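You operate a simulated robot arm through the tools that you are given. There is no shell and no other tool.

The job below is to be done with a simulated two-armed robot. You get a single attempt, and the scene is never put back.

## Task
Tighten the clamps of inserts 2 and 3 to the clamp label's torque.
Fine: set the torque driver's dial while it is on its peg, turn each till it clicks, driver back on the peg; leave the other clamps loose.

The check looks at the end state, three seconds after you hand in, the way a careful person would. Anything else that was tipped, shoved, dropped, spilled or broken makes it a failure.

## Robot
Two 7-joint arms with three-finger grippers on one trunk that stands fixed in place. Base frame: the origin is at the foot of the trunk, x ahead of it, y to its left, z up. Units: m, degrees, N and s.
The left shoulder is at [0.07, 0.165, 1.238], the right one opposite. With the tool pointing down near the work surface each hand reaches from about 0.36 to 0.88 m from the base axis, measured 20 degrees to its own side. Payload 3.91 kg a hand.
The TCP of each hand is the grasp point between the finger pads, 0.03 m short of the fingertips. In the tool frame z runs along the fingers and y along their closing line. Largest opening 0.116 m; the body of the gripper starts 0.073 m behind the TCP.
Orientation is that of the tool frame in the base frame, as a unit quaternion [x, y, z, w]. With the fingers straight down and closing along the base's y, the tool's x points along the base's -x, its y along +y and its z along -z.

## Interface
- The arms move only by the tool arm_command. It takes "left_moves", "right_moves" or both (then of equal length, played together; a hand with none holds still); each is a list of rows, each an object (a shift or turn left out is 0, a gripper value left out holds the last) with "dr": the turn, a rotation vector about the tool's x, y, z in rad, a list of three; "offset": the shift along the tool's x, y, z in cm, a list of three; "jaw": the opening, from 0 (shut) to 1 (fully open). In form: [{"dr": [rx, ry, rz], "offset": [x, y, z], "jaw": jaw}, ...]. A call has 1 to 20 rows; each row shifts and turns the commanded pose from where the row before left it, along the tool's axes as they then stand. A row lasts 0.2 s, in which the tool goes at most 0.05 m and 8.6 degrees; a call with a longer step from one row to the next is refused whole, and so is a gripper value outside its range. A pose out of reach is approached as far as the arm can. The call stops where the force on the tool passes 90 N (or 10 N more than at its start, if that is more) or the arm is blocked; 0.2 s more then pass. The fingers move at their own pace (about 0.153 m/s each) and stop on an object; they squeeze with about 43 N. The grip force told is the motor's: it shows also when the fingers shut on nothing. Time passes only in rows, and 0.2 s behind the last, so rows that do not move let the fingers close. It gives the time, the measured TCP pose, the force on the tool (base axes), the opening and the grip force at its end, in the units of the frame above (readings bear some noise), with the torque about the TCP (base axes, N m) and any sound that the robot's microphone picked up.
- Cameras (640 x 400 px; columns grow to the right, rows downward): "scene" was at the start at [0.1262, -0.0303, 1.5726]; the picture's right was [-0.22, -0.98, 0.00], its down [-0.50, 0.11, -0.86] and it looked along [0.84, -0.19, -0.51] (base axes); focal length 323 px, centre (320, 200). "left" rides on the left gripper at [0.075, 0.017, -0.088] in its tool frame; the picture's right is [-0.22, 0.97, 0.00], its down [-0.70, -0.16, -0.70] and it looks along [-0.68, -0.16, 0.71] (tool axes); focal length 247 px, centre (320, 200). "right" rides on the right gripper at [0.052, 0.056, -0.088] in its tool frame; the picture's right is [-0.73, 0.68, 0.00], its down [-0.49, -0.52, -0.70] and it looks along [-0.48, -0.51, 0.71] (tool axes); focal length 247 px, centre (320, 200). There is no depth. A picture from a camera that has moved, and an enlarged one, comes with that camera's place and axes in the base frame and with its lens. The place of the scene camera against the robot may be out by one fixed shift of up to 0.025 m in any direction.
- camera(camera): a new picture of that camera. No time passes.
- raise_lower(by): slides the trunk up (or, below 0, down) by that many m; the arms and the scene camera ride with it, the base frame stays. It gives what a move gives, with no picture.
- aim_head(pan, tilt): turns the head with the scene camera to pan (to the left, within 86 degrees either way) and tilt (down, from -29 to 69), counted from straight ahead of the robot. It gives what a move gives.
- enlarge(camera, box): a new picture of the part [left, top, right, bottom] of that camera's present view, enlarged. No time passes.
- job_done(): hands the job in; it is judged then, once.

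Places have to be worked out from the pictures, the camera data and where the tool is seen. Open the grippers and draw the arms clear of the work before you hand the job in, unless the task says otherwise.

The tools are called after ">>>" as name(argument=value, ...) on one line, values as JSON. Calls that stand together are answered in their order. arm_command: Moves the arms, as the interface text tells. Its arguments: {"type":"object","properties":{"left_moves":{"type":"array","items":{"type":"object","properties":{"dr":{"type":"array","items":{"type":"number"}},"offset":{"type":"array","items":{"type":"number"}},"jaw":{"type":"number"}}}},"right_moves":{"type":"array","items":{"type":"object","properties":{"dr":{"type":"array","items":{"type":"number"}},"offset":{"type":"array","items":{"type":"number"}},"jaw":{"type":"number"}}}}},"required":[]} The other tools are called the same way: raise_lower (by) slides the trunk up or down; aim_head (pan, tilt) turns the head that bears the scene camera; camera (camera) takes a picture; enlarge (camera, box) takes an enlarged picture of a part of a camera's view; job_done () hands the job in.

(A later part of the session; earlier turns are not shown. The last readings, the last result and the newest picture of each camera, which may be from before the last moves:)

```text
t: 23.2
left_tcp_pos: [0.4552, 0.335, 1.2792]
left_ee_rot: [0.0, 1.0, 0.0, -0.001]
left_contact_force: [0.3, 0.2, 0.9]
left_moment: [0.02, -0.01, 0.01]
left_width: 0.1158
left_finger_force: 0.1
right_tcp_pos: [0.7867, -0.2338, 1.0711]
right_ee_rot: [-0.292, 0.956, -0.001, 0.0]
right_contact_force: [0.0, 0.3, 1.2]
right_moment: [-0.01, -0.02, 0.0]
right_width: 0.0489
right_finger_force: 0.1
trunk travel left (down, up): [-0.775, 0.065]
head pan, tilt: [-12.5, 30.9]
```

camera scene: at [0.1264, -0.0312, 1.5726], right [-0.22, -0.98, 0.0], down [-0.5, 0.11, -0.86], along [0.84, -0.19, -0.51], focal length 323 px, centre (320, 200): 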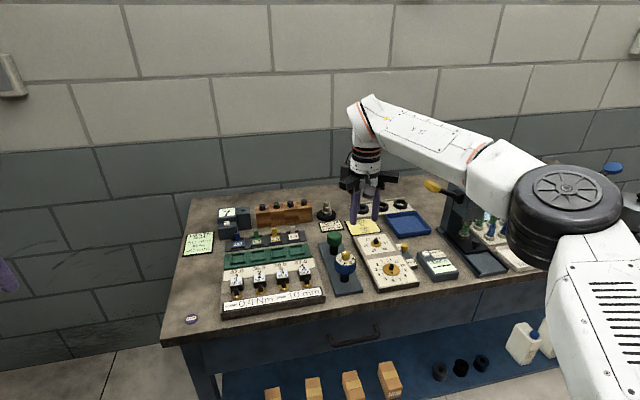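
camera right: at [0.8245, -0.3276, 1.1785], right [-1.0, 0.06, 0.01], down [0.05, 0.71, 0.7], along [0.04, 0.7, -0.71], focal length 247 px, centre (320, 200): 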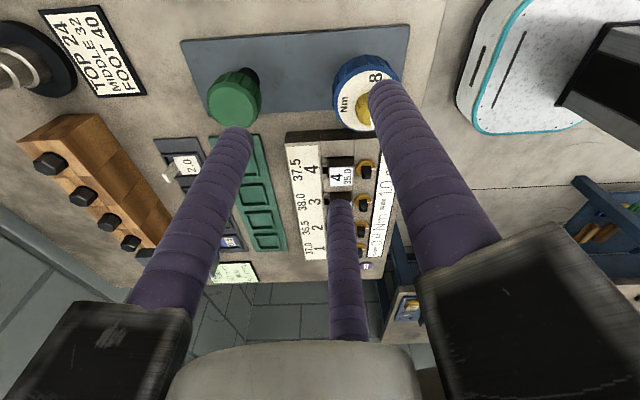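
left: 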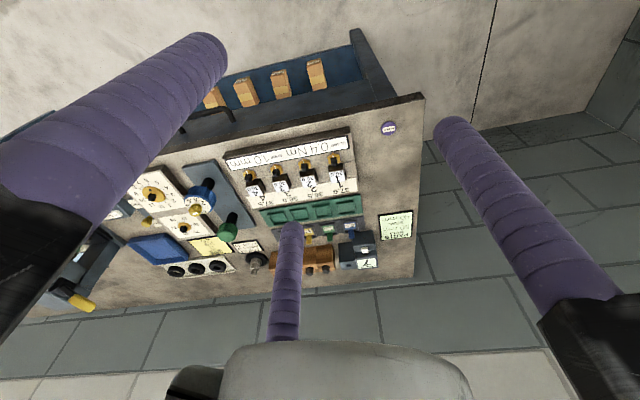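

It followed without trouble. I check the knob's pixel against the expected (318, 106).

>>> enlarge(camera="right", box=[260, 40, 380, 160])

>>> enlarge(camera="scene", box=[320, 195, 380, 285])

```text
3.33 times, centred on (320, 100) of right
camera zoom: at [0.7139, -0.217, 1.1591], right [0.23, 0.97, 0.0], down [0.7, -0.16, 0.7], along [0.68, -0.16, -0.71], focal length 823 px, centre (320, 533)
```

zoom: 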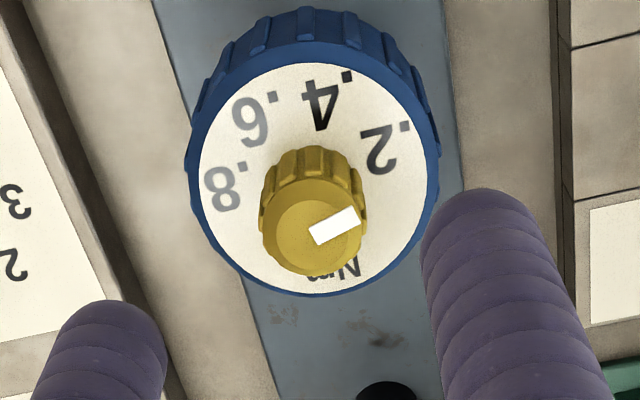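

```text
4.44 times, centred on (350, 240) of scene
camera zoom: at [0.126, -0.0298, 1.5727], right [-0.22, -0.98, 0.0], down [-0.5, 0.11, -0.86], along [0.84, -0.19, -0.51], focal length 1436 px, centre (187, 22)
```

zoom: 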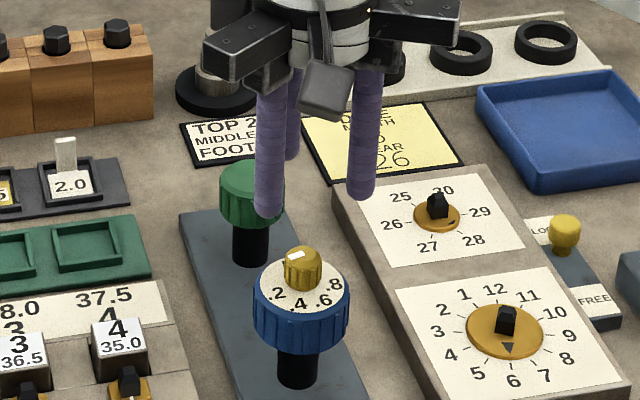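

Alignment is good (317, 108). I descend to TCP z≈1.010 so the tips flank the knob just above the dial face, checking force and pictures.

>>> arm_command(right_moves=[{"offset": [0, 0, 1.6]}, {"offset": [0, 0, 1.6]}, {"offset": [0, 0, 1.6]}, {"offset": [0, 0, 0.7]}, {"offset": [0, 0, 0.6]}, {}])

>>> enlarge(camera="right", box=[240, 80, 400, 220])

>>> enlarge(camera="scene", box=[330, 225, 366, 275])

```text
t: 24.6
left_tcp_pos: [0.4558, 0.3343, 1.2788]
left_ee_rot: [0.001, 1.0, 0.0, 0.0]
left_contact_force: [-0.3, -0.5, -0.8]
left_moment: [0.02, 0.0, -0.02]
left_width: 0.1161
left_finger_force: 0.1
right_tcp_pos: [0.7867, -0.2354, 1.0113]
right_ee_rot: [-0.291, 0.957, 0.0, 0.0]
right_contact_force: [0.5, 0.3, 0.6]
right_moment: [0.01, -0.01, 0.01]
right_width: 0.0486
right_finger_force: 0.2
trunk travel left (down, up): [-0.775, 0.065]
head pan, tilt: [-12.5, 30.9]
```

```text
2.86 times, centred on (320, 150) of right
camera zoom: at [0.7141, -0.2183, 1.099], right [0.23, 0.97, 0.0], down [0.7, -0.16, 0.7], along [0.68, -0.16, -0.71], focal length 706 px, centre (320, 343)
```

zoom: 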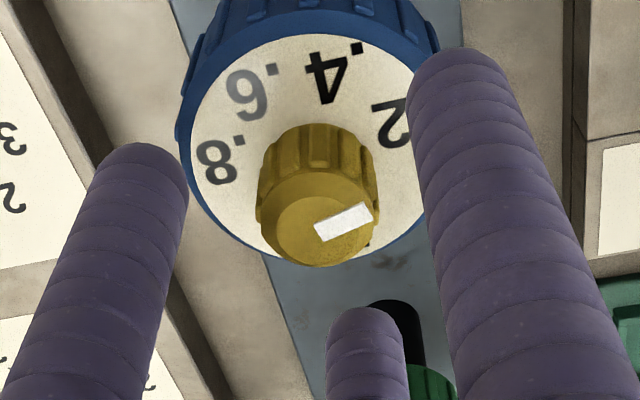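

```text
8.00 times, centred on (348, 250) of scene
camera zoom: at [0.1262, -0.0301, 1.5726], right [-0.22, -0.98, 0.0], down [-0.5, 0.11, -0.86], along [0.84, -0.19, -0.51], focal length 2586 px, centre (96, -200)
```

zoom: 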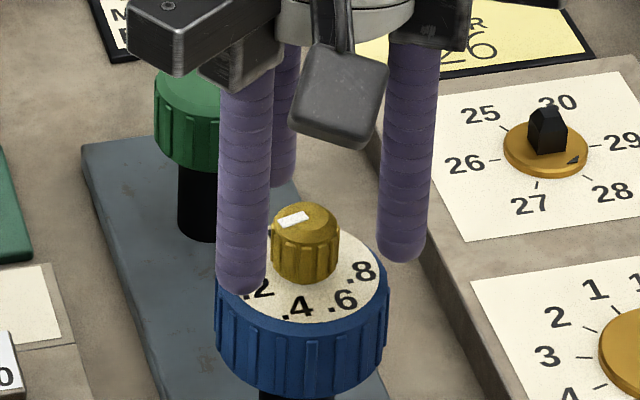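

Tips flank the knob evenly now. I close onto the knob.

>>> arm_command(right_moves=[{"jaw": 0.27}, {}, {}])

>>> enlarge(camera="right", box=[240, 80, 400, 220])

>>> enlarge(camera="scene", box=[330, 225, 366, 275])

```text
t: 25.4
left_tcp_pos: [0.4548, 0.3336, 1.279]
left_ee_rot: [0.0, 1.0, 0.001, 0.0]
left_contact_force: [-1.1, -0.3, 0.0]
left_moment: [0.03, -0.03, 0.01]
left_width: 0.1161
left_finger_force: 0.1
right_tcp_pos: [0.7856, -0.2346, 1.0105]
right_ee_rot: [-0.291, 0.957, 0.0, 0.0]
right_contact_force: [-0.9, 0.0, -0.7]
right_moment: [-0.03, 0.0, 0.03]
right_width: 0.0313
right_finger_force: 0.0
trunk travel left (down, up): [-0.775, 0.065]
head pan, tilt: [-12.5, 30.9]
```

```text
2.86 times, centred on (320, 150) of right
camera zoom: at [0.7141, -0.2182, 1.099], right [0.23, 0.97, 0.0], down [0.7, -0.16, 0.7], along [0.68, -0.16, -0.71], focal length 706 px, centre (320, 343)
```

zoom: 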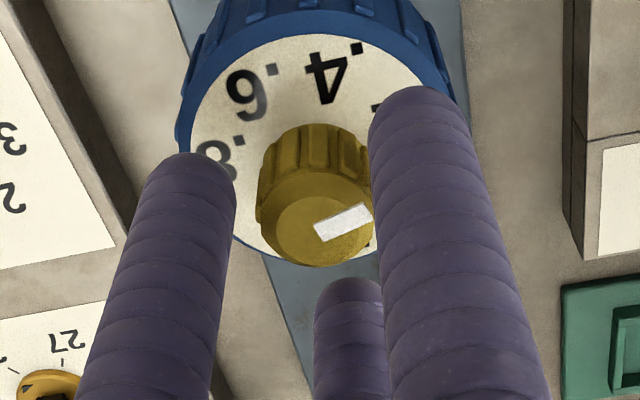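

```text
8.00 times, centred on (348, 250) of scene
camera zoom: at [0.1262, -0.0301, 1.5726], right [-0.22, -0.98, 0.0], down [-0.5, 0.11, -0.86], along [0.84, -0.19, -0.51], focal length 2586 px, centre (96, -200)
```

zoom: 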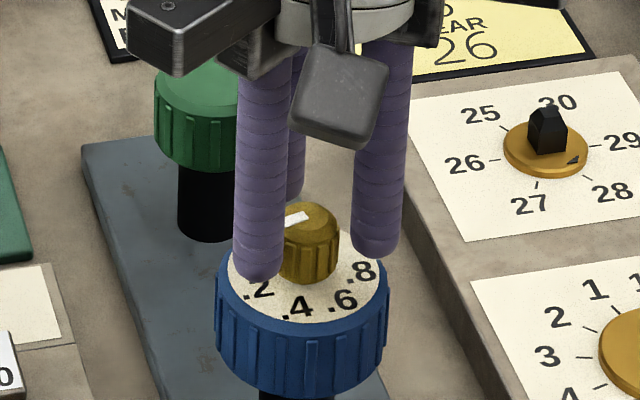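

Gaps are nearly even (within ~1–2 mm). I close fully on the knob and hold.

>>> arm_command(right_moves=[{"jaw": 0.15}, {"jaw": 0.1}, {}, {}])

>>> enlarge(camera="right", box=[240, 80, 400, 220])

>>> enlarge(camera="scene", box=[330, 225, 366, 275])

```text
t: 26.4
left_tcp_pos: [0.4552, 0.3335, 1.2787]
left_ee_rot: [0.0, 1.0, 0.0, 0.002]
left_contact_force: [-1.1, 0.8, 0.1]
left_moment: [-0.01, 0.0, -0.04]
left_width: 0.1161
left_finger_force: 0.1
right_tcp_pos: [0.7864, -0.2356, 1.0104]
right_ee_rot: [-0.292, 0.956, 0.0, 0.0]
right_contact_force: [-3.3, -0.1, -0.3]
right_moment: [-0.01, 0.34, 0.04]
right_width: 0.0197
right_finger_force: 42.7
trunk travel left (down, up): [-0.775, 0.065]
head pan, tilt: [-12.5, 30.9]
```

```text
2.86 times, centred on (320, 150) of right
camera zoom: at [0.7136, -0.2184, 1.0991], right [0.23, 0.97, 0.0], down [0.7, -0.16, 0.7], along [0.68, -0.16, -0.71], focal length 706 px, centre (320, 343)
```

zoom: 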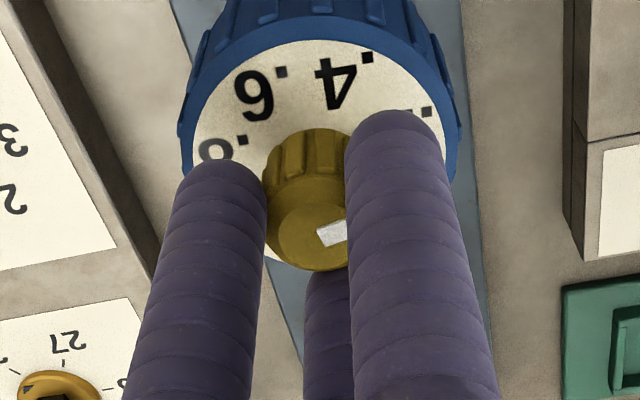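

```text
8.00 times, centred on (348, 250) of scene
camera zoom: at [0.1257, -0.0302, 1.5727], right [-0.22, -0.98, 0.0], down [-0.5, 0.11, -0.86], along [0.84, -0.19, -0.51], focal length 2586 px, centre (96, -200)
```

zoom: 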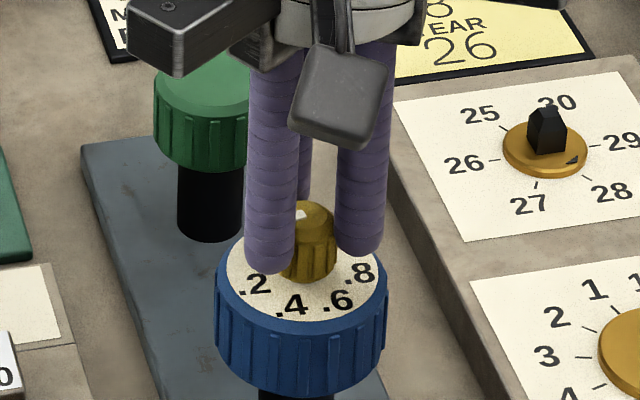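

The knob is gripped (2 cm across). I turn a first 11° counter-clockwise to see that the knob turns relative to the dial.

>>> arm_command(right_moves=[{"dr": [0, 0, -0.1]}, {"dr": [0, 0, -0.1]}, {}])

>>> enlarge(camera="right", box=[240, 80, 400, 220])

>>> enlarge(camera="scene", box=[330, 225, 366, 275])

```text
t: 27.2
left_tcp_pos: [0.4545, 0.3339, 1.2795]
left_ee_rot: [0.001, 1.0, 0.0, 0.0]
left_contact_force: [0.3, 0.3, 0.3]
left_moment: [-0.03, 0.02, 0.02]
left_width: 0.1162
left_finger_force: 0.2
right_tcp_pos: [0.7859, -0.2341, 1.0109]
right_ee_rot: [-0.386, 0.922, -0.001, 0.0]
right_contact_force: [-0.7, 0.4, 0.7]
right_moment: [0.11, 0.07, 0.0]
right_width: 0.0195
right_finger_force: 43.1
trunk travel left (down, up): [-0.775, 0.065]
head pan, tilt: [-12.5, 30.9]
```

```text
2.86 times, centred on (320, 150) of right
camera zoom: at [0.7118, -0.2334, 1.099], right [0.03, 1.0, 0.0], down [0.71, -0.02, 0.7], along [0.7, -0.02, -0.71], focal length 706 px, centre (320, 343)
```

zoom: 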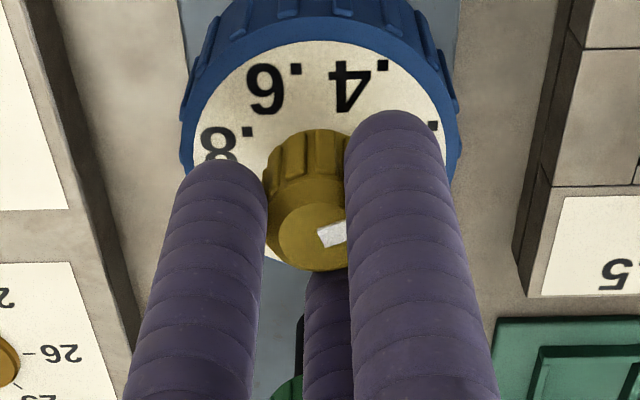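

```text
8.00 times, centred on (348, 250) of scene
camera zoom: at [0.1259, -0.03, 1.5727], right [-0.22, -0.98, 0.0], down [-0.5, 0.11, -0.86], along [0.84, -0.19, -0.51], focal length 2586 px, centre (96, -200)
```

zoom: 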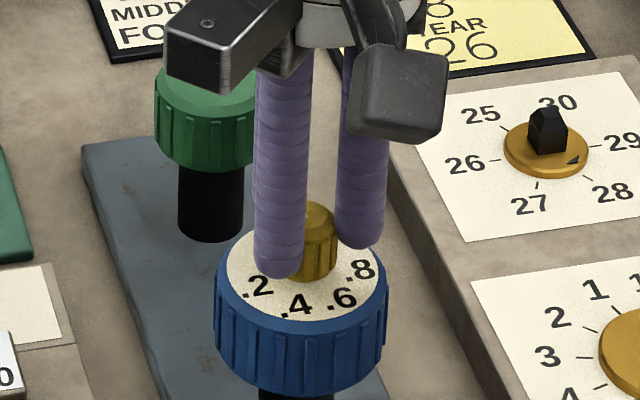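

Only the knob turns; the dial stays put with the peg. I continue the remaining ~38°.

>>> arm_command(right_moves=[{"dr": [0, 0, -0.13]}, {"dr": [0, 0, -0.13]}, {"dr": [0, 0, -0.13]}, {"dr": [0, 0, -0.13]}, {"dr": [0, 0, -0.13]}, {}])

>>> enlarge(camera="right", box=[240, 80, 400, 220])

>>> enlarge(camera="scene", box=[330, 225, 366, 275])

```text
t: 28.6
left_tcp_pos: [0.4542, 0.3344, 1.2796]
left_ee_rot: [0.0, 1.0, 0.001, 0.0]
left_contact_force: [0.0, 0.4, 0.9]
left_moment: [-0.01, -0.01, 0.03]
left_width: 0.1161
left_finger_force: 0.0
right_tcp_pos: [0.7854, -0.2352, 1.0102]
right_ee_rot: [-0.661, 0.751, -0.001, -0.001]
right_contact_force: [1.1, 0.2, 1.0]
right_moment: [0.1, -0.04, 0.06]
right_width: 0.0195
right_finger_force: 42.9
trunk travel left (down, up): [-0.775, 0.065]
head pan, tilt: [-12.5, 30.9]
```

```text
2.86 times, centred on (320, 150) of right
camera zoom: at [0.7257, -0.2803, 1.0991], right [-0.58, 0.81, 0.0], down [0.58, 0.42, 0.7], along [0.57, 0.41, -0.71], focal length 706 px, centre (320, 343)
```

zoom: 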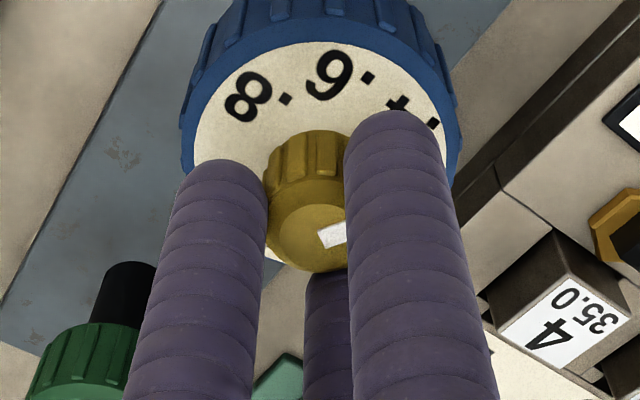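

```text
8.00 times, centred on (348, 250) of scene
camera zoom: at [0.126, -0.03, 1.5726], right [-0.22, -0.98, 0.0], down [-0.5, 0.11, -0.86], along [0.84, -0.19, -0.51], focal length 2586 px, centre (96, -200)
```

zoom: 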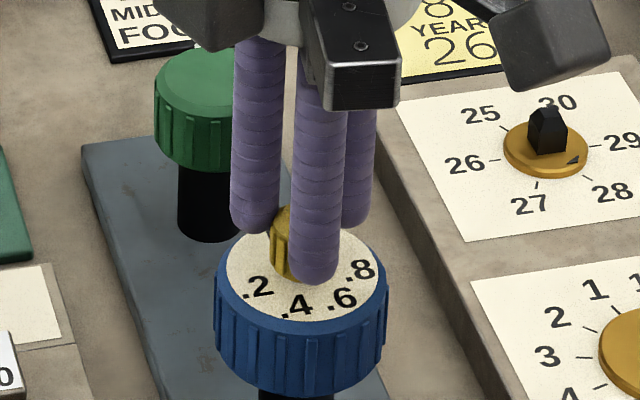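

Turned about 49° in total. I release, raise 6 cm and inspect the pointer against ".4".

>>> arm_command(right_moves=[{"jaw": 0.42}, {}, {"offset": [0, 0, -2]}, {"offset": [0, 0, -2]}, {"offset": [0, 0, -2]}, {}])

>>> enlarge(camera="right", box=[260, 50, 380, 160])

>>> enlarge(camera="scene", box=[330, 225, 366, 275])

```text
t: 30.0
left_tcp_pos: [0.4564, 0.3343, 1.2788]
left_ee_rot: [0.0, 1.0, 0.0, 0.0]
left_contact_force: [0.5, 0.5, 0.3]
left_moment: [-0.04, -0.02, 0.01]
left_width: 0.116
left_finger_force: 0.0
right_tcp_pos: [0.7847, -0.235, 1.071]
right_ee_rot: [-0.66, 0.751, -0.001, -0.001]
right_contact_force: [0.2, 0.2, 0.0]
right_moment: [0.01, -0.02, -0.01]
right_width: 0.0484
right_finger_force: 0.0
trunk travel left (down, up): [-0.775, 0.065]
head pan, tilt: [-12.5, 30.9]
```

```text
3.64 times, centred on (320, 105) of right
camera zoom: at [0.7249, -0.28, 1.1596], right [-0.58, 0.81, 0.0], down [0.58, 0.42, 0.7], along [0.57, 0.41, -0.71], focal length 898 px, centre (320, 546)
```

zoom: 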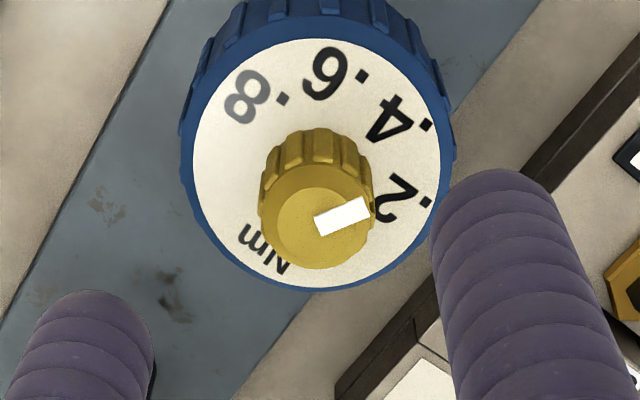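

```text
8.00 times, centred on (348, 250) of scene
camera zoom: at [0.1264, -0.0302, 1.5726], right [-0.22, -0.98, 0.0], down [-0.5, 0.11, -0.86], along [0.84, -0.19, -0.51], focal length 2586 px, centre (96, -200)
```

zoom: 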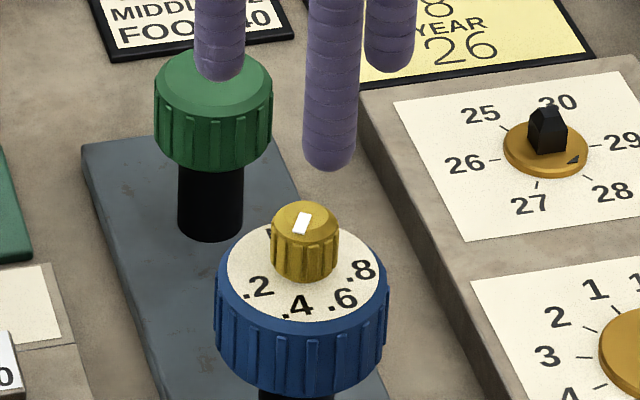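

The pointer measures about 151° while ".4" lies near 157°, so it's slightly short. I zoom in tighter for a precise reading before the correction.

>>> enlarge(camera="scene", box=[334, 244, 360, 272])

>>> enlarge(camera="right", box=[285, 55, 360, 135])

```text
14.29 times, centred on (347, 258) of scene
camera zoom: at [0.1264, -0.0302, 1.5726], right [-0.22, -0.98, 0.0], down [-0.5, 0.11, -0.86], along [0.84, -0.19, -0.51], focal length 4617 px, centre (-66, -629)
```

zoom: 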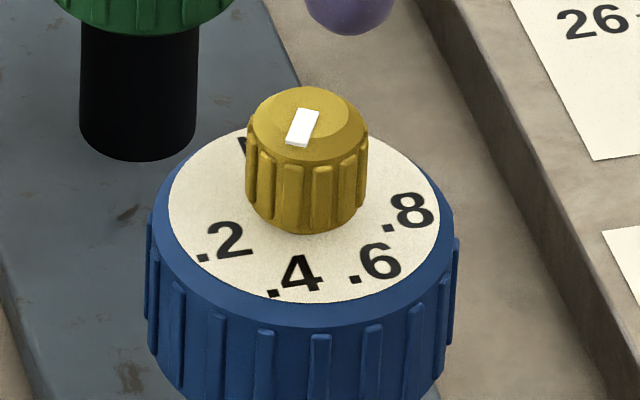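

```text
5.00 times, centred on (322, 95) of right
camera zoom: at [0.7249, -0.28, 1.1596], right [-0.58, 0.81, 0.0], down [0.58, 0.42, 0.7], along [0.57, 0.41, -0.71], focal length 1235 px, centre (308, 725)
```

zoom: 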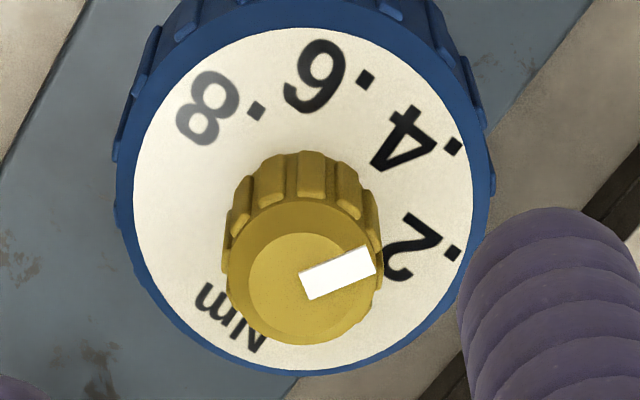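

Both cameras agree: pointer at 150.6°, ".4" centre at ≈157.3° (labels step ≈49°). I go down again, re-grip and will add about 6.5° CCW, checking how the grip closing twists things.

>>> arm_command(right_moves=[{"offset": [0, 0, 2]}, {"offset": [0, 0, 2]}, {"offset": [0, 0, 2]}, {"jaw": 0.1}, {}, {}, {}])

>>> enlarge(camera="scene", box=[334, 244, 360, 272])

>>> enlarge(camera="right", box=[240, 80, 400, 220])

```text
t: 31.6
left_tcp_pos: [0.4555, 0.335, 1.2791]
left_ee_rot: [0.0, 1.0, 0.0, 0.0]
left_contact_force: [0.6, 0.7, -0.1]
left_moment: [0.0, -0.03, 0.01]
left_width: 0.1158
left_finger_force: 0.1
right_tcp_pos: [0.7856, -0.2359, 1.0111]
right_ee_rot: [-0.66, 0.751, 0.0, -0.001]
right_contact_force: [0.7, -0.3, 0.4]
right_moment: [-0.05, -0.03, -0.02]
right_width: 0.0199
right_finger_force: 43.4
trunk travel left (down, up): [-0.775, 0.065]
head pan, tilt: [-12.5, 30.9]
```

```text
14.29 times, centred on (347, 258) of scene
camera zoom: at [0.1264, -0.0302, 1.5726], right [-0.22, -0.98, 0.0], down [-0.5, 0.11, -0.86], along [0.84, -0.19, -0.51], focal length 4617 px, centre (-66, -629)
```

zoom: 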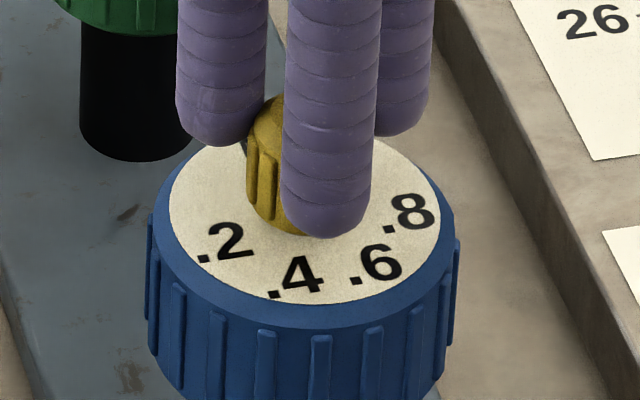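

```text
2.86 times, centred on (320, 150) of right
camera zoom: at [0.725, -0.2806, 1.0996], right [-0.58, 0.81, 0.0], down [0.58, 0.42, 0.7], along [0.57, 0.41, -0.71], focal length 706 px, centre (320, 343)
```

zoom: 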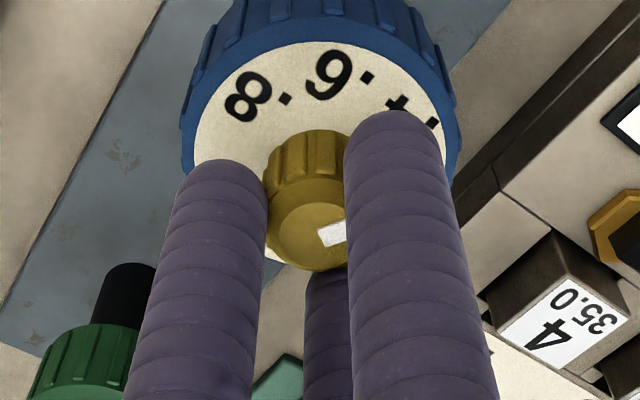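

No twist on closing this time. I turn 6.6° counter-clockwise, release, raise and re-measure.

>>> arm_command(right_moves=[{"dr": [0, 0, -0.0575]}, {"dr": [0, 0, -0.0575]}, {}, {"jaw": 0.42}, {}, {"offset": [0, 0, -2]}, {"offset": [0, 0, -2]}, {"offset": [0, 0, -2]}, {}])

>>> enlarge(camera="scene", box=[334, 244, 360, 272])

>>> enlarge(camera="right", box=[285, 55, 360, 135])

```text
t: 33.6
left_tcp_pos: [0.456, 0.3347, 1.279]
left_ee_rot: [0.0, 1.0, 0.0, 0.0]
left_contact_force: [0.7, 0.5, -0.1]
left_moment: [-0.02, -0.02, -0.02]
left_width: 0.1158
left_finger_force: 0.0
right_tcp_pos: [0.7855, -0.2334, 1.0699]
right_ee_rot: [-0.703, 0.711, 0.0, -0.001]
right_contact_force: [-0.7, 0.5, -0.6]
right_moment: [0.03, 0.0, 0.03]
right_width: 0.0485
right_finger_force: 0.2
trunk travel left (down, up): [-0.775, 0.065]
head pan, tilt: [-12.5, 30.9]
```

```text
14.29 times, centred on (347, 258) of scene
camera zoom: at [0.1264, -0.0302, 1.5726], right [-0.22, -0.98, 0.0], down [-0.5, 0.11, -0.86], along [0.84, -0.19, -0.51], focal length 4617 px, centre (-66, -629)
```

zoom: 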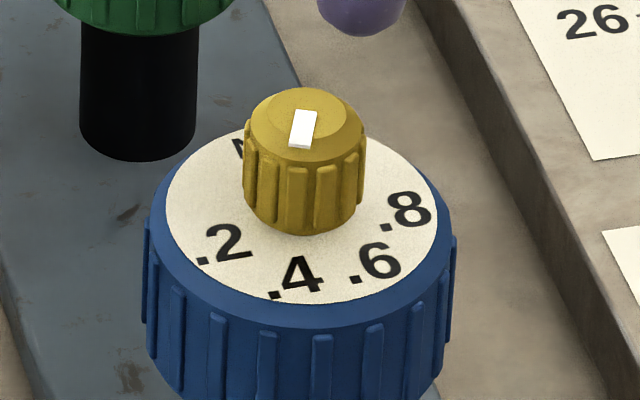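

```text
5.00 times, centred on (322, 95) of right
camera zoom: at [0.7316, -0.2855, 1.1583], right [-0.67, 0.74, 0.0], down [0.53, 0.48, 0.7], along [0.52, 0.47, -0.72], focal length 1235 px, centre (308, 725)
```

zoom: 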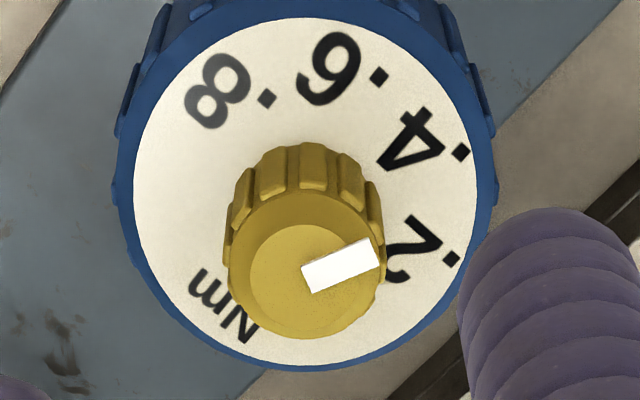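

The pointer now reads ≈156.5° against ".4" at ≈158.5° (the handle moved ~1.5° within its slack) — about 0.39. I re-grip and nudge another ~2.3° CCW.

>>> arm_command(right_moves=[{"offset": [0, 0, 2]}, {"offset": [0, 0, 2]}, {"offset": [0, 0, 2]}, {"jaw": 0.1}, {}, {}, {"dr": [0, 0, -0.02]}, {"dr": [0, 0, -0.02]}, {}, {"jaw": 0.42}, {}, {"offset": [0, 0, -2]}, {"offset": [0, 0, -2]}, {"offset": [0, 0, -2]}, {}])

>>> enlarge(camera="scene", box=[334, 244, 360, 272])

>>> enlarge(camera="right", box=[285, 55, 360, 135])

```text
t: 36.8
left_tcp_pos: [0.4549, 0.3348, 1.2792]
left_ee_rot: [-0.001, 1.0, 0.001, 0.0]
left_contact_force: [-1.0, 0.0, -0.3]
left_moment: [0.0, -0.01, -0.03]
left_width: 0.1157
left_finger_force: 0.0
right_tcp_pos: [0.786, -0.2346, 1.0709]
right_ee_rot: [0.716, -0.698, 0.0, 0.0]
right_contact_force: [1.0, 0.3, 0.2]
right_moment: [0.01, -0.01, -0.01]
right_width: 0.0489
right_finger_force: 0.1
trunk travel left (down, up): [-0.775, 0.065]
head pan, tilt: [-12.5, 30.9]
```

```text
14.29 times, centred on (347, 258) of scene
camera zoom: at [0.1263, -0.0303, 1.5726], right [-0.22, -0.98, 0.0], down [-0.5, 0.11, -0.86], along [0.84, -0.19, -0.51], focal length 4617 px, centre (-66, -629)
```

zoom: 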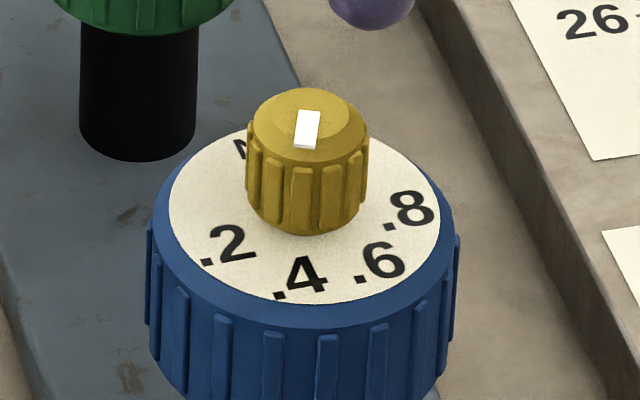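

```text
5.00 times, centred on (322, 95) of right
camera zoom: at [0.7343, -0.2886, 1.1588], right [-0.7, 0.71, 0.0], down [0.51, 0.5, 0.7], along [0.5, 0.49, -0.71], focal length 1235 px, centre (308, 725)
```

zoom: 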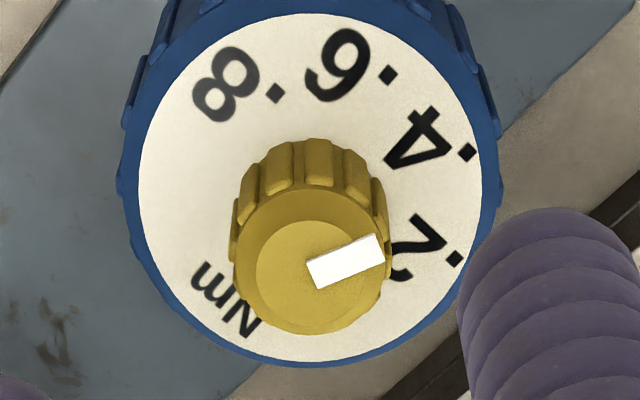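

Pointer vs ".4" now differs by under 1° (≈0.397 Nm) in both views, so the dial is set. Next I move the hand camera over toward the clamps to study the studs before taking the driver.

>>> arm_command(right_moves=[{"offset": [-2.31, 3.29, -0.5]}, {"offset": [-2.31, 3.29, -0.3]}, {"offset": [-2.31, 3.29, -0.2]}, {"offset": [-2.31, 3.29, 0]}, {}])

>>> camera(camera="right")

>>> enlarge(camera="scene", box=[230, 255, 320, 310])

```text
t: 38.0
left_tcp_pos: [0.4562, 0.3349, 1.2794]
left_ee_rot: [0.0, 1.0, 0.0, 0.0]
left_contact_force: [0.4, 0.0, -0.5]
left_moment: [-0.02, 0.02, 0.02]
left_width: 0.116
left_finger_force: 0.1
right_tcp_pos: [0.652, -0.1456, 1.0791]
right_ee_rot: [0.715, -0.699, 0.001, 0.001]
right_contact_force: [0.8, 0.9, 0.5]
right_moment: [-0.01, 0.01, 0.0]
right_width: 0.0487
right_finger_force: 0.1
trunk travel left (down, up): [-0.775, 0.065]
head pan, tilt: [-12.5, 30.9]
```

```text
taken
camera right: at [0.5994, -0.2004, 1.1671], right [-0.7, 0.71, 0.0], down [0.51, 0.5, 0.7], along [0.5, 0.49, -0.71], focal length 247 px, centre (320, 200)
```

right: 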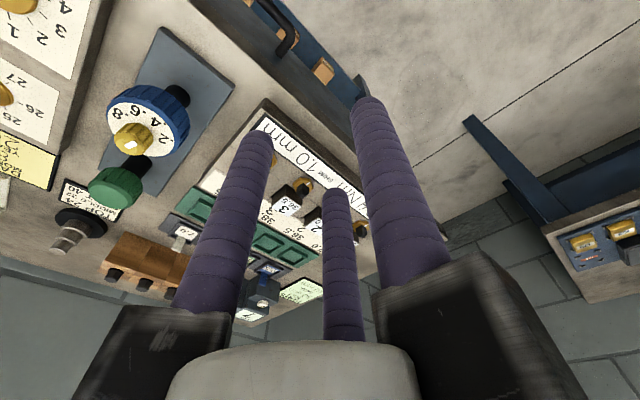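

```text
7.11 times, centred on (275, 282) of scene
camera zoom: at [0.1269, -0.0304, 1.5725], right [-0.22, -0.98, 0.0], down [-0.5, 0.11, -0.86], along [0.84, -0.19, -0.51], focal length 2298 px, centre (640, -387)
```

zoom: 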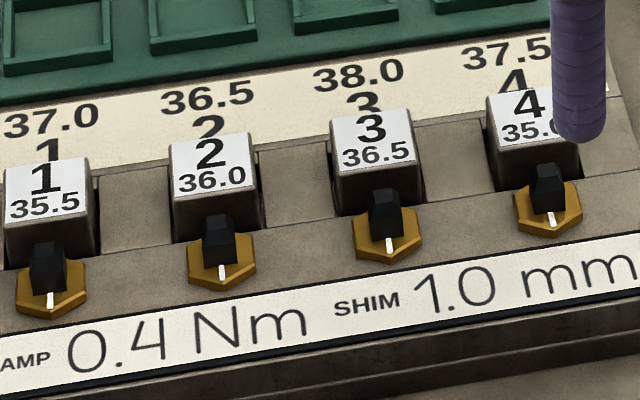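

The fingers block the view; I open the jaw wide and zoom on the studs from both cameras.

>>> arm_command(right_moves=[{"jaw": 1.0}, {}, {}])

>>> enlarge(camera="right", box=[240, 110, 400, 260])

>>> enlarge(camera="scene", box=[250, 270, 295, 300])

```text
t: 38.8
left_tcp_pos: [0.4558, 0.3341, 1.2791]
left_ee_rot: [0.0, 1.0, 0.001, 0.001]
left_contact_force: [0.1, -0.5, -0.8]
left_moment: [0.0, 0.04, 0.02]
left_width: 0.1161
left_finger_force: 0.0
right_tcp_pos: [0.6518, -0.146, 1.0789]
right_ee_rot: [0.716, -0.698, 0.0, 0.001]
right_contact_force: [-0.9, 0.6, 0.2]
right_moment: [0.02, -0.01, 0.01]
right_width: 0.1159
right_finger_force: 0.1
trunk travel left (down, up): [-0.775, 0.065]
head pan, tilt: [-12.5, 30.9]
```

```text
2.67 times, centred on (320, 185) of right
camera zoom: at [0.5991, -0.2002, 1.1674], right [-0.7, 0.71, 0.0], down [0.51, 0.5, 0.7], along [0.5, 0.49, -0.71], focal length 659 px, centre (320, 240)
```

zoom: 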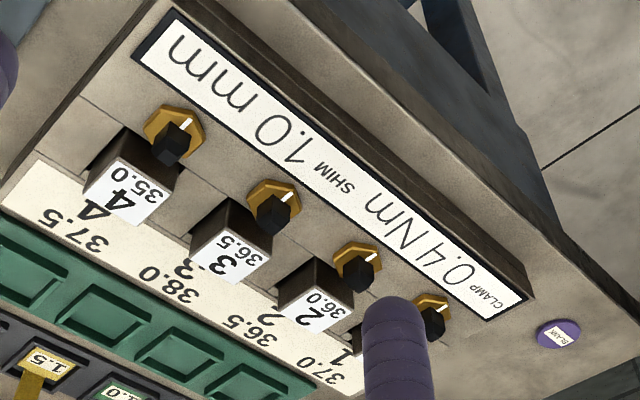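

```text
13.33 times, centred on (272, 285) of scene
camera zoom: at [0.1261, -0.0301, 1.5726], right [-0.22, -0.98, 0.0], down [-0.5, 0.11, -0.86], along [0.84, -0.19, -0.51], focal length 4310 px, centre (953, -933)
```

zoom: 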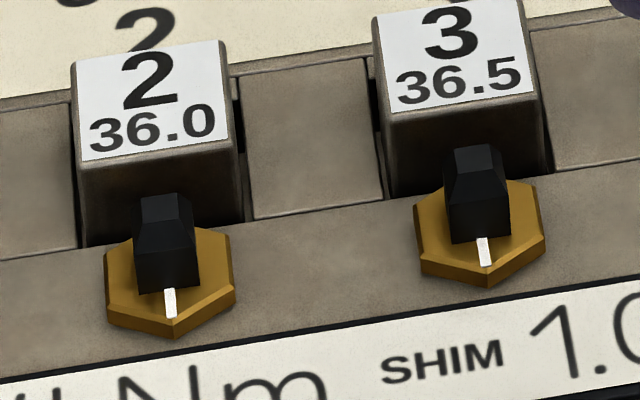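

The studs are square posts with the white line near 180° (facing the robot), matching the driver's orientation on its peg. I zoom in to locate the studs of clamps 2 and 3 precisely.

>>> enlarge(camera="right", box=[280, 170, 350, 225])

>>> arm_command(right_moves=[{"offset": [-2.0, -3.5, 0]}, {"offset": [-2.0, -3.5, 0]}, {"offset": [0, -4, 0]}, {}])

>>> camera(camera="right")

```text
7.27 times, centred on (315, 198) of right
camera zoom: at [0.5991, -0.2002, 1.1674], right [-0.7, 0.71, 0.0], down [0.51, 0.5, 0.7], along [0.5, 0.49, -0.71], focal length 1796 px, centre (356, 218)
```

zoom: 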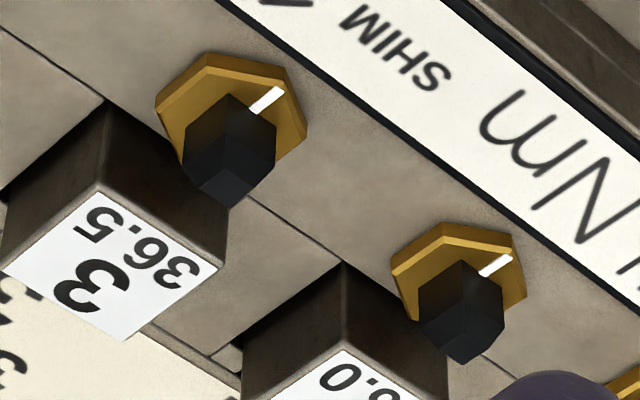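

```text
t: 39.8
left_tcp_pos: [0.4544, 0.3343, 1.2798]
left_ee_rot: [-0.001, 1.0, 0.0, 0.001]
left_contact_force: [0.4, -0.4, -0.2]
left_moment: [0.03, -0.02, 0.02]
left_width: 0.1159
left_finger_force: 0.0
right_tcp_pos: [0.7611, -0.1034, 1.0808]
right_ee_rot: [0.716, -0.698, 0.0, 0.0]
right_contact_force: [-0.5, -0.2, 0.4]
right_moment: [0.01, 0.03, 0.0]
right_width: 0.1157
right_finger_force: 0.1
trunk travel left (down, up): [-0.775, 0.065]
head pan, tilt: [-12.5, 30.9]
```

```text
taken
camera right: at [0.7083, -0.1584, 1.1691], right [-0.7, 0.71, 0.0], down [0.51, 0.5, 0.7], along [0.5, 0.49, -0.71], focal length 247 px, centre (320, 200)
```

right: 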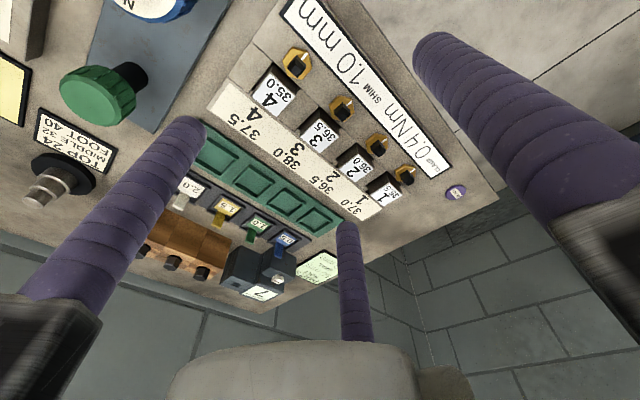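

Second viewpoint obtained; I zoom on clamps 2 and 3 here for triangulation.

>>> enlarge(camera="right", box=[320, 85, 410, 165])

```text
5.00 times, centred on (365, 125) of right
camera zoom: at [0.7083, -0.1584, 1.1691], right [-0.7, 0.71, 0.0], down [0.51, 0.5, 0.7], along [0.5, 0.49, -0.71], focal length 1235 px, centre (95, 575)
```

zoom: 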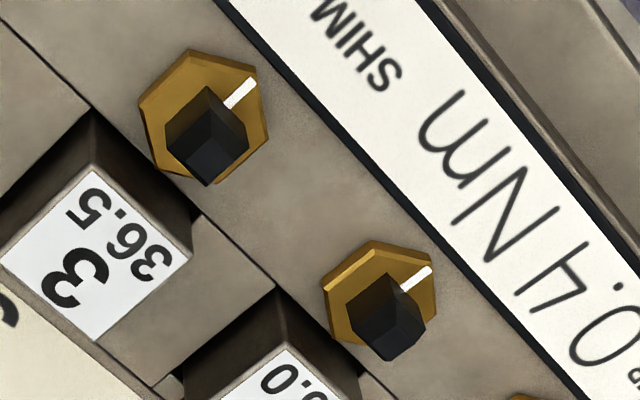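

Triangulated stud tops: clamp 3 ≈ (0.7745, -0.0605, 0.932), clamp 2 ≈ (0.7735, -0.001, 0.933). Before taking the driver I probe, at safe height, how much further CCW the wrist can yaw.

>>> arm_command(right_moves=[{"dr": [0, 0, -0.145]}, {"dr": [0, 0, -0.145]}, {"dr": [0, 0, -0.145]}, {"dr": [0, 0, -0.145]}, {"dr": [0, 0, -0.145]}, {}])

```text
t: 41.2
left_tcp_pos: [0.4558, 0.334, 1.2794]
left_ee_rot: [0.0, 1.0, 0.0, 0.0]
left_contact_force: [-0.5, -0.2, 0.0]
left_moment: [0.0, 0.0, 0.0]
left_width: 0.116
left_finger_force: 0.1
right_tcp_pos: [0.7606, -0.1019, 1.0805]
right_ee_rot: [0.918, -0.397, -0.001, 0.0]
right_contact_force: [0.3, 0.3, -0.2]
right_moment: [-0.04, -0.02, -0.02]
right_width: 0.116
right_finger_force: 0.1
trunk travel left (down, up): [-0.775, 0.065]
head pan, tilt: [-12.5, 30.9]
```

Now at ~133° CCW with no limit flagged. I continue a further 50°.

>>> arm_command(right_moves=[{"dr": [0, 0, -0.145]}, {"dr": [0, 0, -0.145]}, {"dr": [0, 0, -0.145]}, {"dr": [0, 0, -0.145]}, {"dr": [0, 0, -0.145]}, {"dr": [0, 0, -0.145]}, {}])

```text
t: 42.8
left_tcp_pos: [0.455, 0.3347, 1.2786]
left_ee_rot: [0.001, 1.0, 0.0, -0.001]
left_contact_force: [-0.6, -0.6, 0.8]
left_moment: [0.04, 0.01, -0.01]
left_width: 0.116
left_finger_force: 0.0
right_tcp_pos: [0.7619, -0.1029, 1.0803]
right_ee_rot: [1.0, 0.026, 0.0, 0.001]
right_contact_force: [0.4, -0.1, 0.2]
right_moment: [-0.03, 0.0, -0.02]
right_width: 0.1159
right_finger_force: 0.0
trunk travel left (down, up): [-0.775, 0.065]
head pan, tilt: [-12.5, 30.9]
```

At 183° CCW still fine. I probe another 50°.

>>> arm_command(right_moves=[{"dr": [0, 0, -0.145]}, {"dr": [0, 0, -0.145]}, {"dr": [0, 0, -0.145]}, {"dr": [0, 0, -0.145]}, {"dr": [0, 0, -0.145]}, {"dr": [0, 0, -0.145]}, {}])

>>> camera(camera="right")

>>> camera(camera="scene")

```text
t: 44.4
left_tcp_pos: [0.4544, 0.3339, 1.2778]
left_ee_rot: [0.0, 1.0, 0.001, 0.0]
left_contact_force: [-0.2, 0.5, -0.2]
left_moment: [-0.01, 0.0, -0.01]
left_width: 0.116
left_finger_force: 0.0
right_tcp_pos: [0.7609, -0.102, 1.0799]
right_ee_rot: [0.896, 0.445, -0.001, 0.0]
right_contact_force: [-0.5, -1.2, 1.0]
right_moment: [-0.02, -0.02, 0.01]
right_width: 0.116
right_finger_force: 0.1
trunk travel left (down, up): [-0.775, 0.065]
head pan, tilt: [-12.5, 30.9]
```

```text
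taken
camera right: at [0.8395, -0.0955, 1.1687], right [0.1, -0.99, 0.0], down [-0.71, -0.07, 0.7], along [-0.7, -0.07, -0.71], focal length 247 px, centre (320, 200)
```

right: 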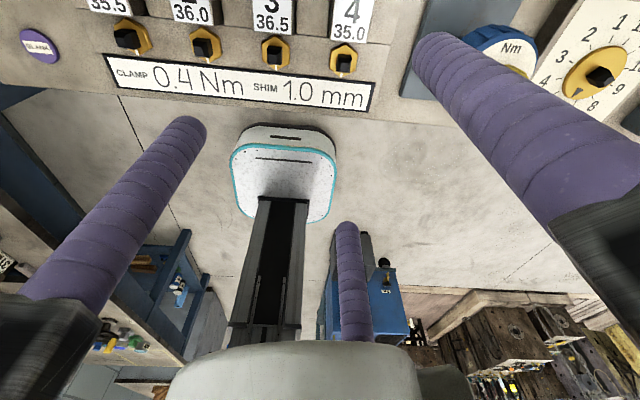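

```text
taken
camera scene: at [0.1262, -0.0301, 1.5726], right [-0.22, -0.98, 0.0], down [-0.5, 0.11, -0.86], along [0.84, -0.19, -0.51], focal length 323 px, centre (320, 200)
```

scene: 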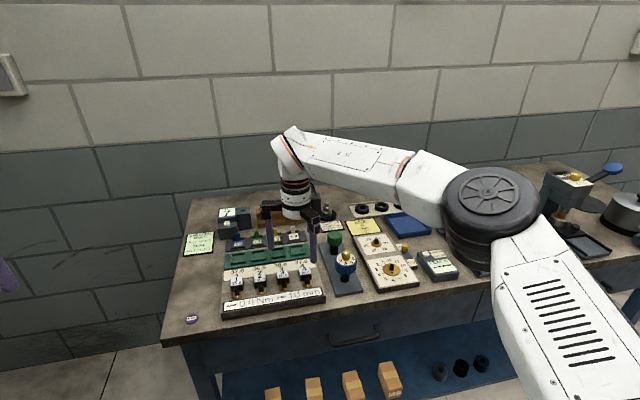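

At 233° CCW still reachable, so there's over 250° of stroke. I turn to ~200° CCW (leaving a ~200° clockwise stroke), and move above the driver axis at (0.7858, -0.2352) with the jaw at about 9 cm.

>>> arm_command(right_moves=[{"dr": [0, 0, 0.1425], "jaw": 0.8}, {"dr": [0, 0, 0.1425]}, {"dr": [0, 0, 0.1425]}, {"dr": [0, 0, 0.1425]}, {}, {"offset": [-0.5525, 3.3275, 0]}, {"offset": [-0.5525, 3.3275, 0]}, {"offset": [-0.5525, 3.3275, 0]}, {"offset": [-0.5525, 3.3275, 0]}, {}])

>>> camera(camera="right")

>>> enlarge(camera="scene", box=[315, 195, 385, 295])

```text
t: 46.6
left_tcp_pos: [0.4555, 0.3356, 1.278]
left_ee_rot: [0.0, 1.0, 0.0, 0.0]
left_contact_force: [0.0, -0.2, 0.3]
left_moment: [-0.02, 0.04, -0.01]
left_width: 0.1156
left_finger_force: 0.0
right_tcp_pos: [0.7876, -0.2356, 1.08]
right_ee_rot: [0.985, 0.175, -0.001, 0.001]
right_contact_force: [-0.2, -0.2, -0.1]
right_moment: [0.02, 0.01, 0.02]
right_width: 0.0927
right_finger_force: 0.1
trunk travel left (down, up): [-0.775, 0.065]
head pan, tilt: [-12.5, 30.9]
```

```text
taken
camera right: at [0.857, -0.2706, 1.1684], right [-0.45, -0.89, 0.0], down [-0.64, 0.33, 0.7], along [-0.62, 0.32, -0.71], focal length 247 px, centre (320, 200)
```

right: 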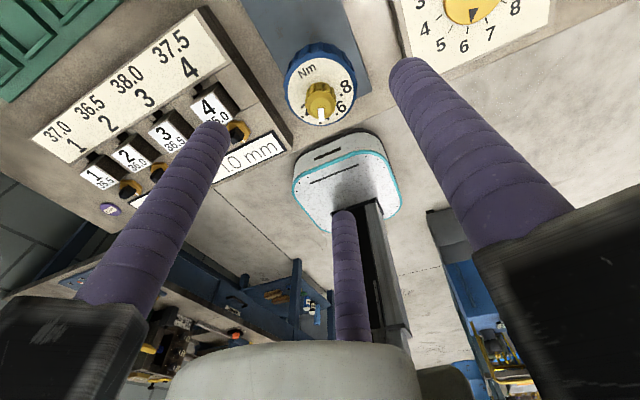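

```text
4.00 times, centred on (350, 245) of scene
camera zoom: at [0.1263, -0.0291, 1.5726], right [-0.22, -0.98, 0.0], down [-0.5, 0.11, -0.86], along [0.84, -0.19, -0.51], focal length 1293 px, centre (200, 20)
```

zoom: 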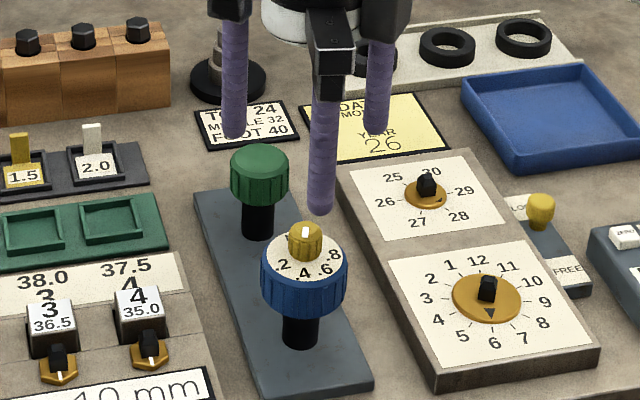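

Now at 200° CCW above the driver. I zoom to verify the axis from this opposite viewpoint (expected knob top pixel ≈ (318, 103)).

>>> enlarge(camera="right", box=[270, 40, 370, 140])

```text
4.00 times, centred on (320, 90) of right
camera zoom: at [0.857, -0.2706, 1.1684], right [-0.45, -0.89, 0.0], down [-0.64, 0.33, 0.7], along [-0.62, 0.32, -0.71], focal length 988 px, centre (320, 640)
```

zoom: 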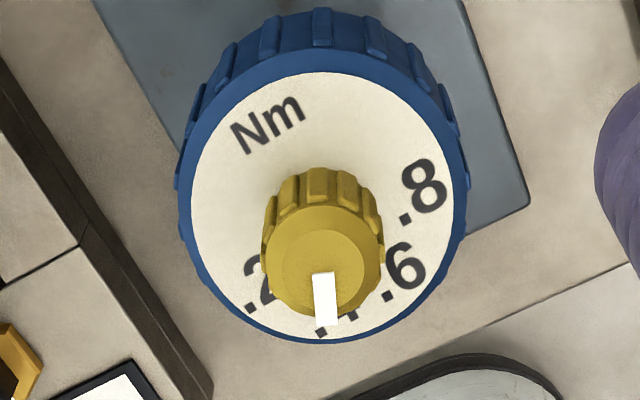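

Alignment is within ~2 mm, and nothing else is inside the fingers' path. I descend so the fingers flank the blue handle (TCP z≈0.978), then check.

>>> arm_command(right_moves=[{"offset": [0, 0, 2]}, {"offset": [0, 0, 2]}, {"offset": [0, 0, 2]}, {"offset": [0, 0, 2]}, {"offset": [0, 0, 2.2]}, {}])

>>> camera(camera="right")

>>> enlarge(camera="scene", box=[320, 225, 375, 290])

```text
t: 48.0
left_tcp_pos: [0.4555, 0.3334, 1.2795]
left_ee_rot: [0.0, 1.0, 0.0, 0.001]
left_contact_force: [0.8, 0.1, 0.5]
left_moment: [0.02, -0.02, -0.01]
left_width: 0.116
left_finger_force: 0.1
right_tcp_pos: [0.7881, -0.2363, 0.9799]
right_ee_rot: [0.985, 0.175, 0.0, 0.001]
right_contact_force: [-0.2, -0.3, 1.0]
right_moment: [-0.02, 0.0, -0.01]
right_width: 0.0926
right_finger_force: 0.1
trunk travel left (down, up): [-0.775, 0.065]
head pan, tilt: [-12.5, 30.9]
```

```text
taken
camera right: at [0.8581, -0.2712, 1.0676], right [-0.45, -0.89, 0.0], down [-0.64, 0.32, 0.7], along [-0.62, 0.32, -0.72], focal length 247 px, centre (320, 200)
```

right: 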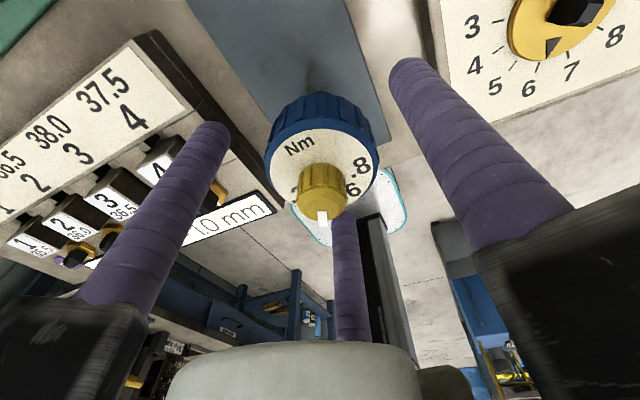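

```text
6.15 times, centred on (348, 258) of scene
camera zoom: at [0.1257, -0.03, 1.5727], right [-0.22, -0.98, 0.0], down [-0.5, 0.11, -0.86], along [0.84, -0.19, -0.51], focal length 1989 px, centre (151, -154)
```

zoom: 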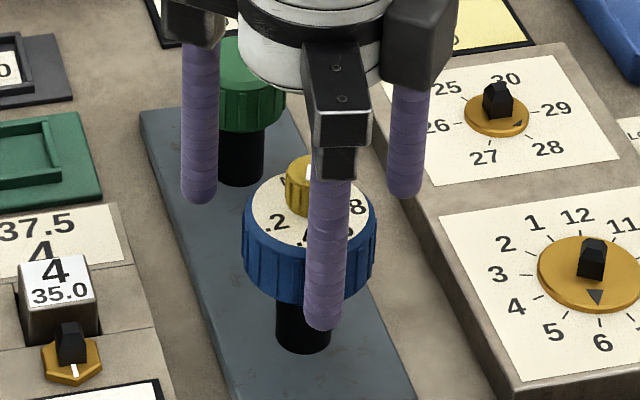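

The fingers straddle the blue handle evenly. I close on the handle.

>>> arm_command(right_moves=[{"jaw": 0.6}, {"jaw": 0.4}, {"jaw": 0.4}, {}, {}])

>>> enlarge(camera="scene", box=[320, 225, 375, 290])

>>> camera(camera="right")

```text
t: 49.2
left_tcp_pos: [0.4545, 0.3337, 1.2787]
left_ee_rot: [0.0, 1.0, 0.0, 0.0]
left_contact_force: [0.2, 0.0, -0.4]
left_moment: [-0.03, -0.01, 0.02]
left_width: 0.1159
left_finger_force: 0.0
right_tcp_pos: [0.7883, -0.2358, 0.9787]
right_ee_rot: [0.985, 0.175, 0.001, 0.001]
right_contact_force: [-0.4, -0.1, -0.1]
right_moment: [0.05, 0.02, 0.02]
right_width: 0.0568
right_finger_force: 42.4
trunk travel left (down, up): [-0.775, 0.065]
head pan, tilt: [-12.5, 30.9]
```

```text
6.15 times, centred on (348, 258) of scene
camera zoom: at [0.1263, -0.03, 1.5726], right [-0.22, -0.98, 0.0], down [-0.5, 0.11, -0.86], along [0.84, -0.19, -0.51], focal length 1989 px, centre (151, -154)
```

zoom: 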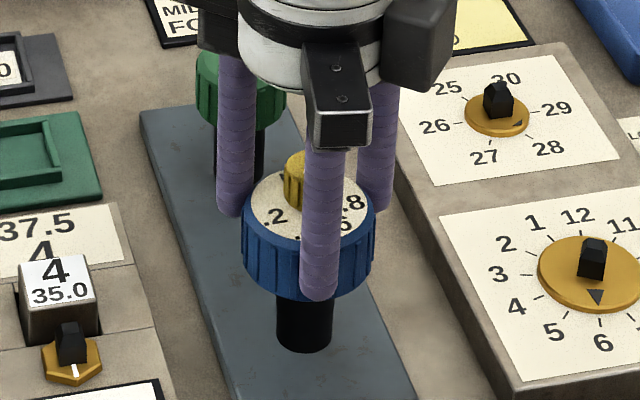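

```text
taken
camera right: at [0.8584, -0.2711, 1.0673], right [-0.45, -0.89, 0.0], down [-0.64, 0.32, 0.7], along [-0.62, 0.32, -0.71], focal length 247 px, centre (320, 200)
```

right: 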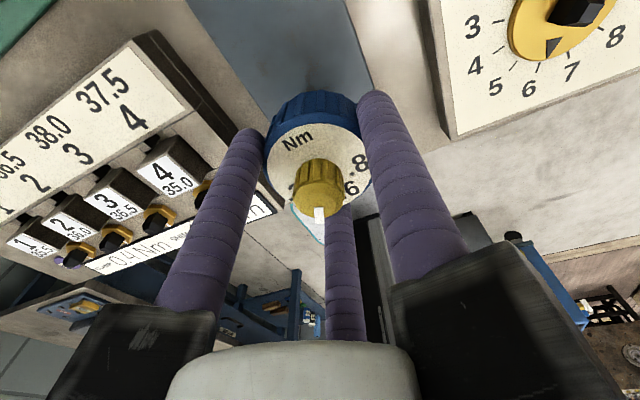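

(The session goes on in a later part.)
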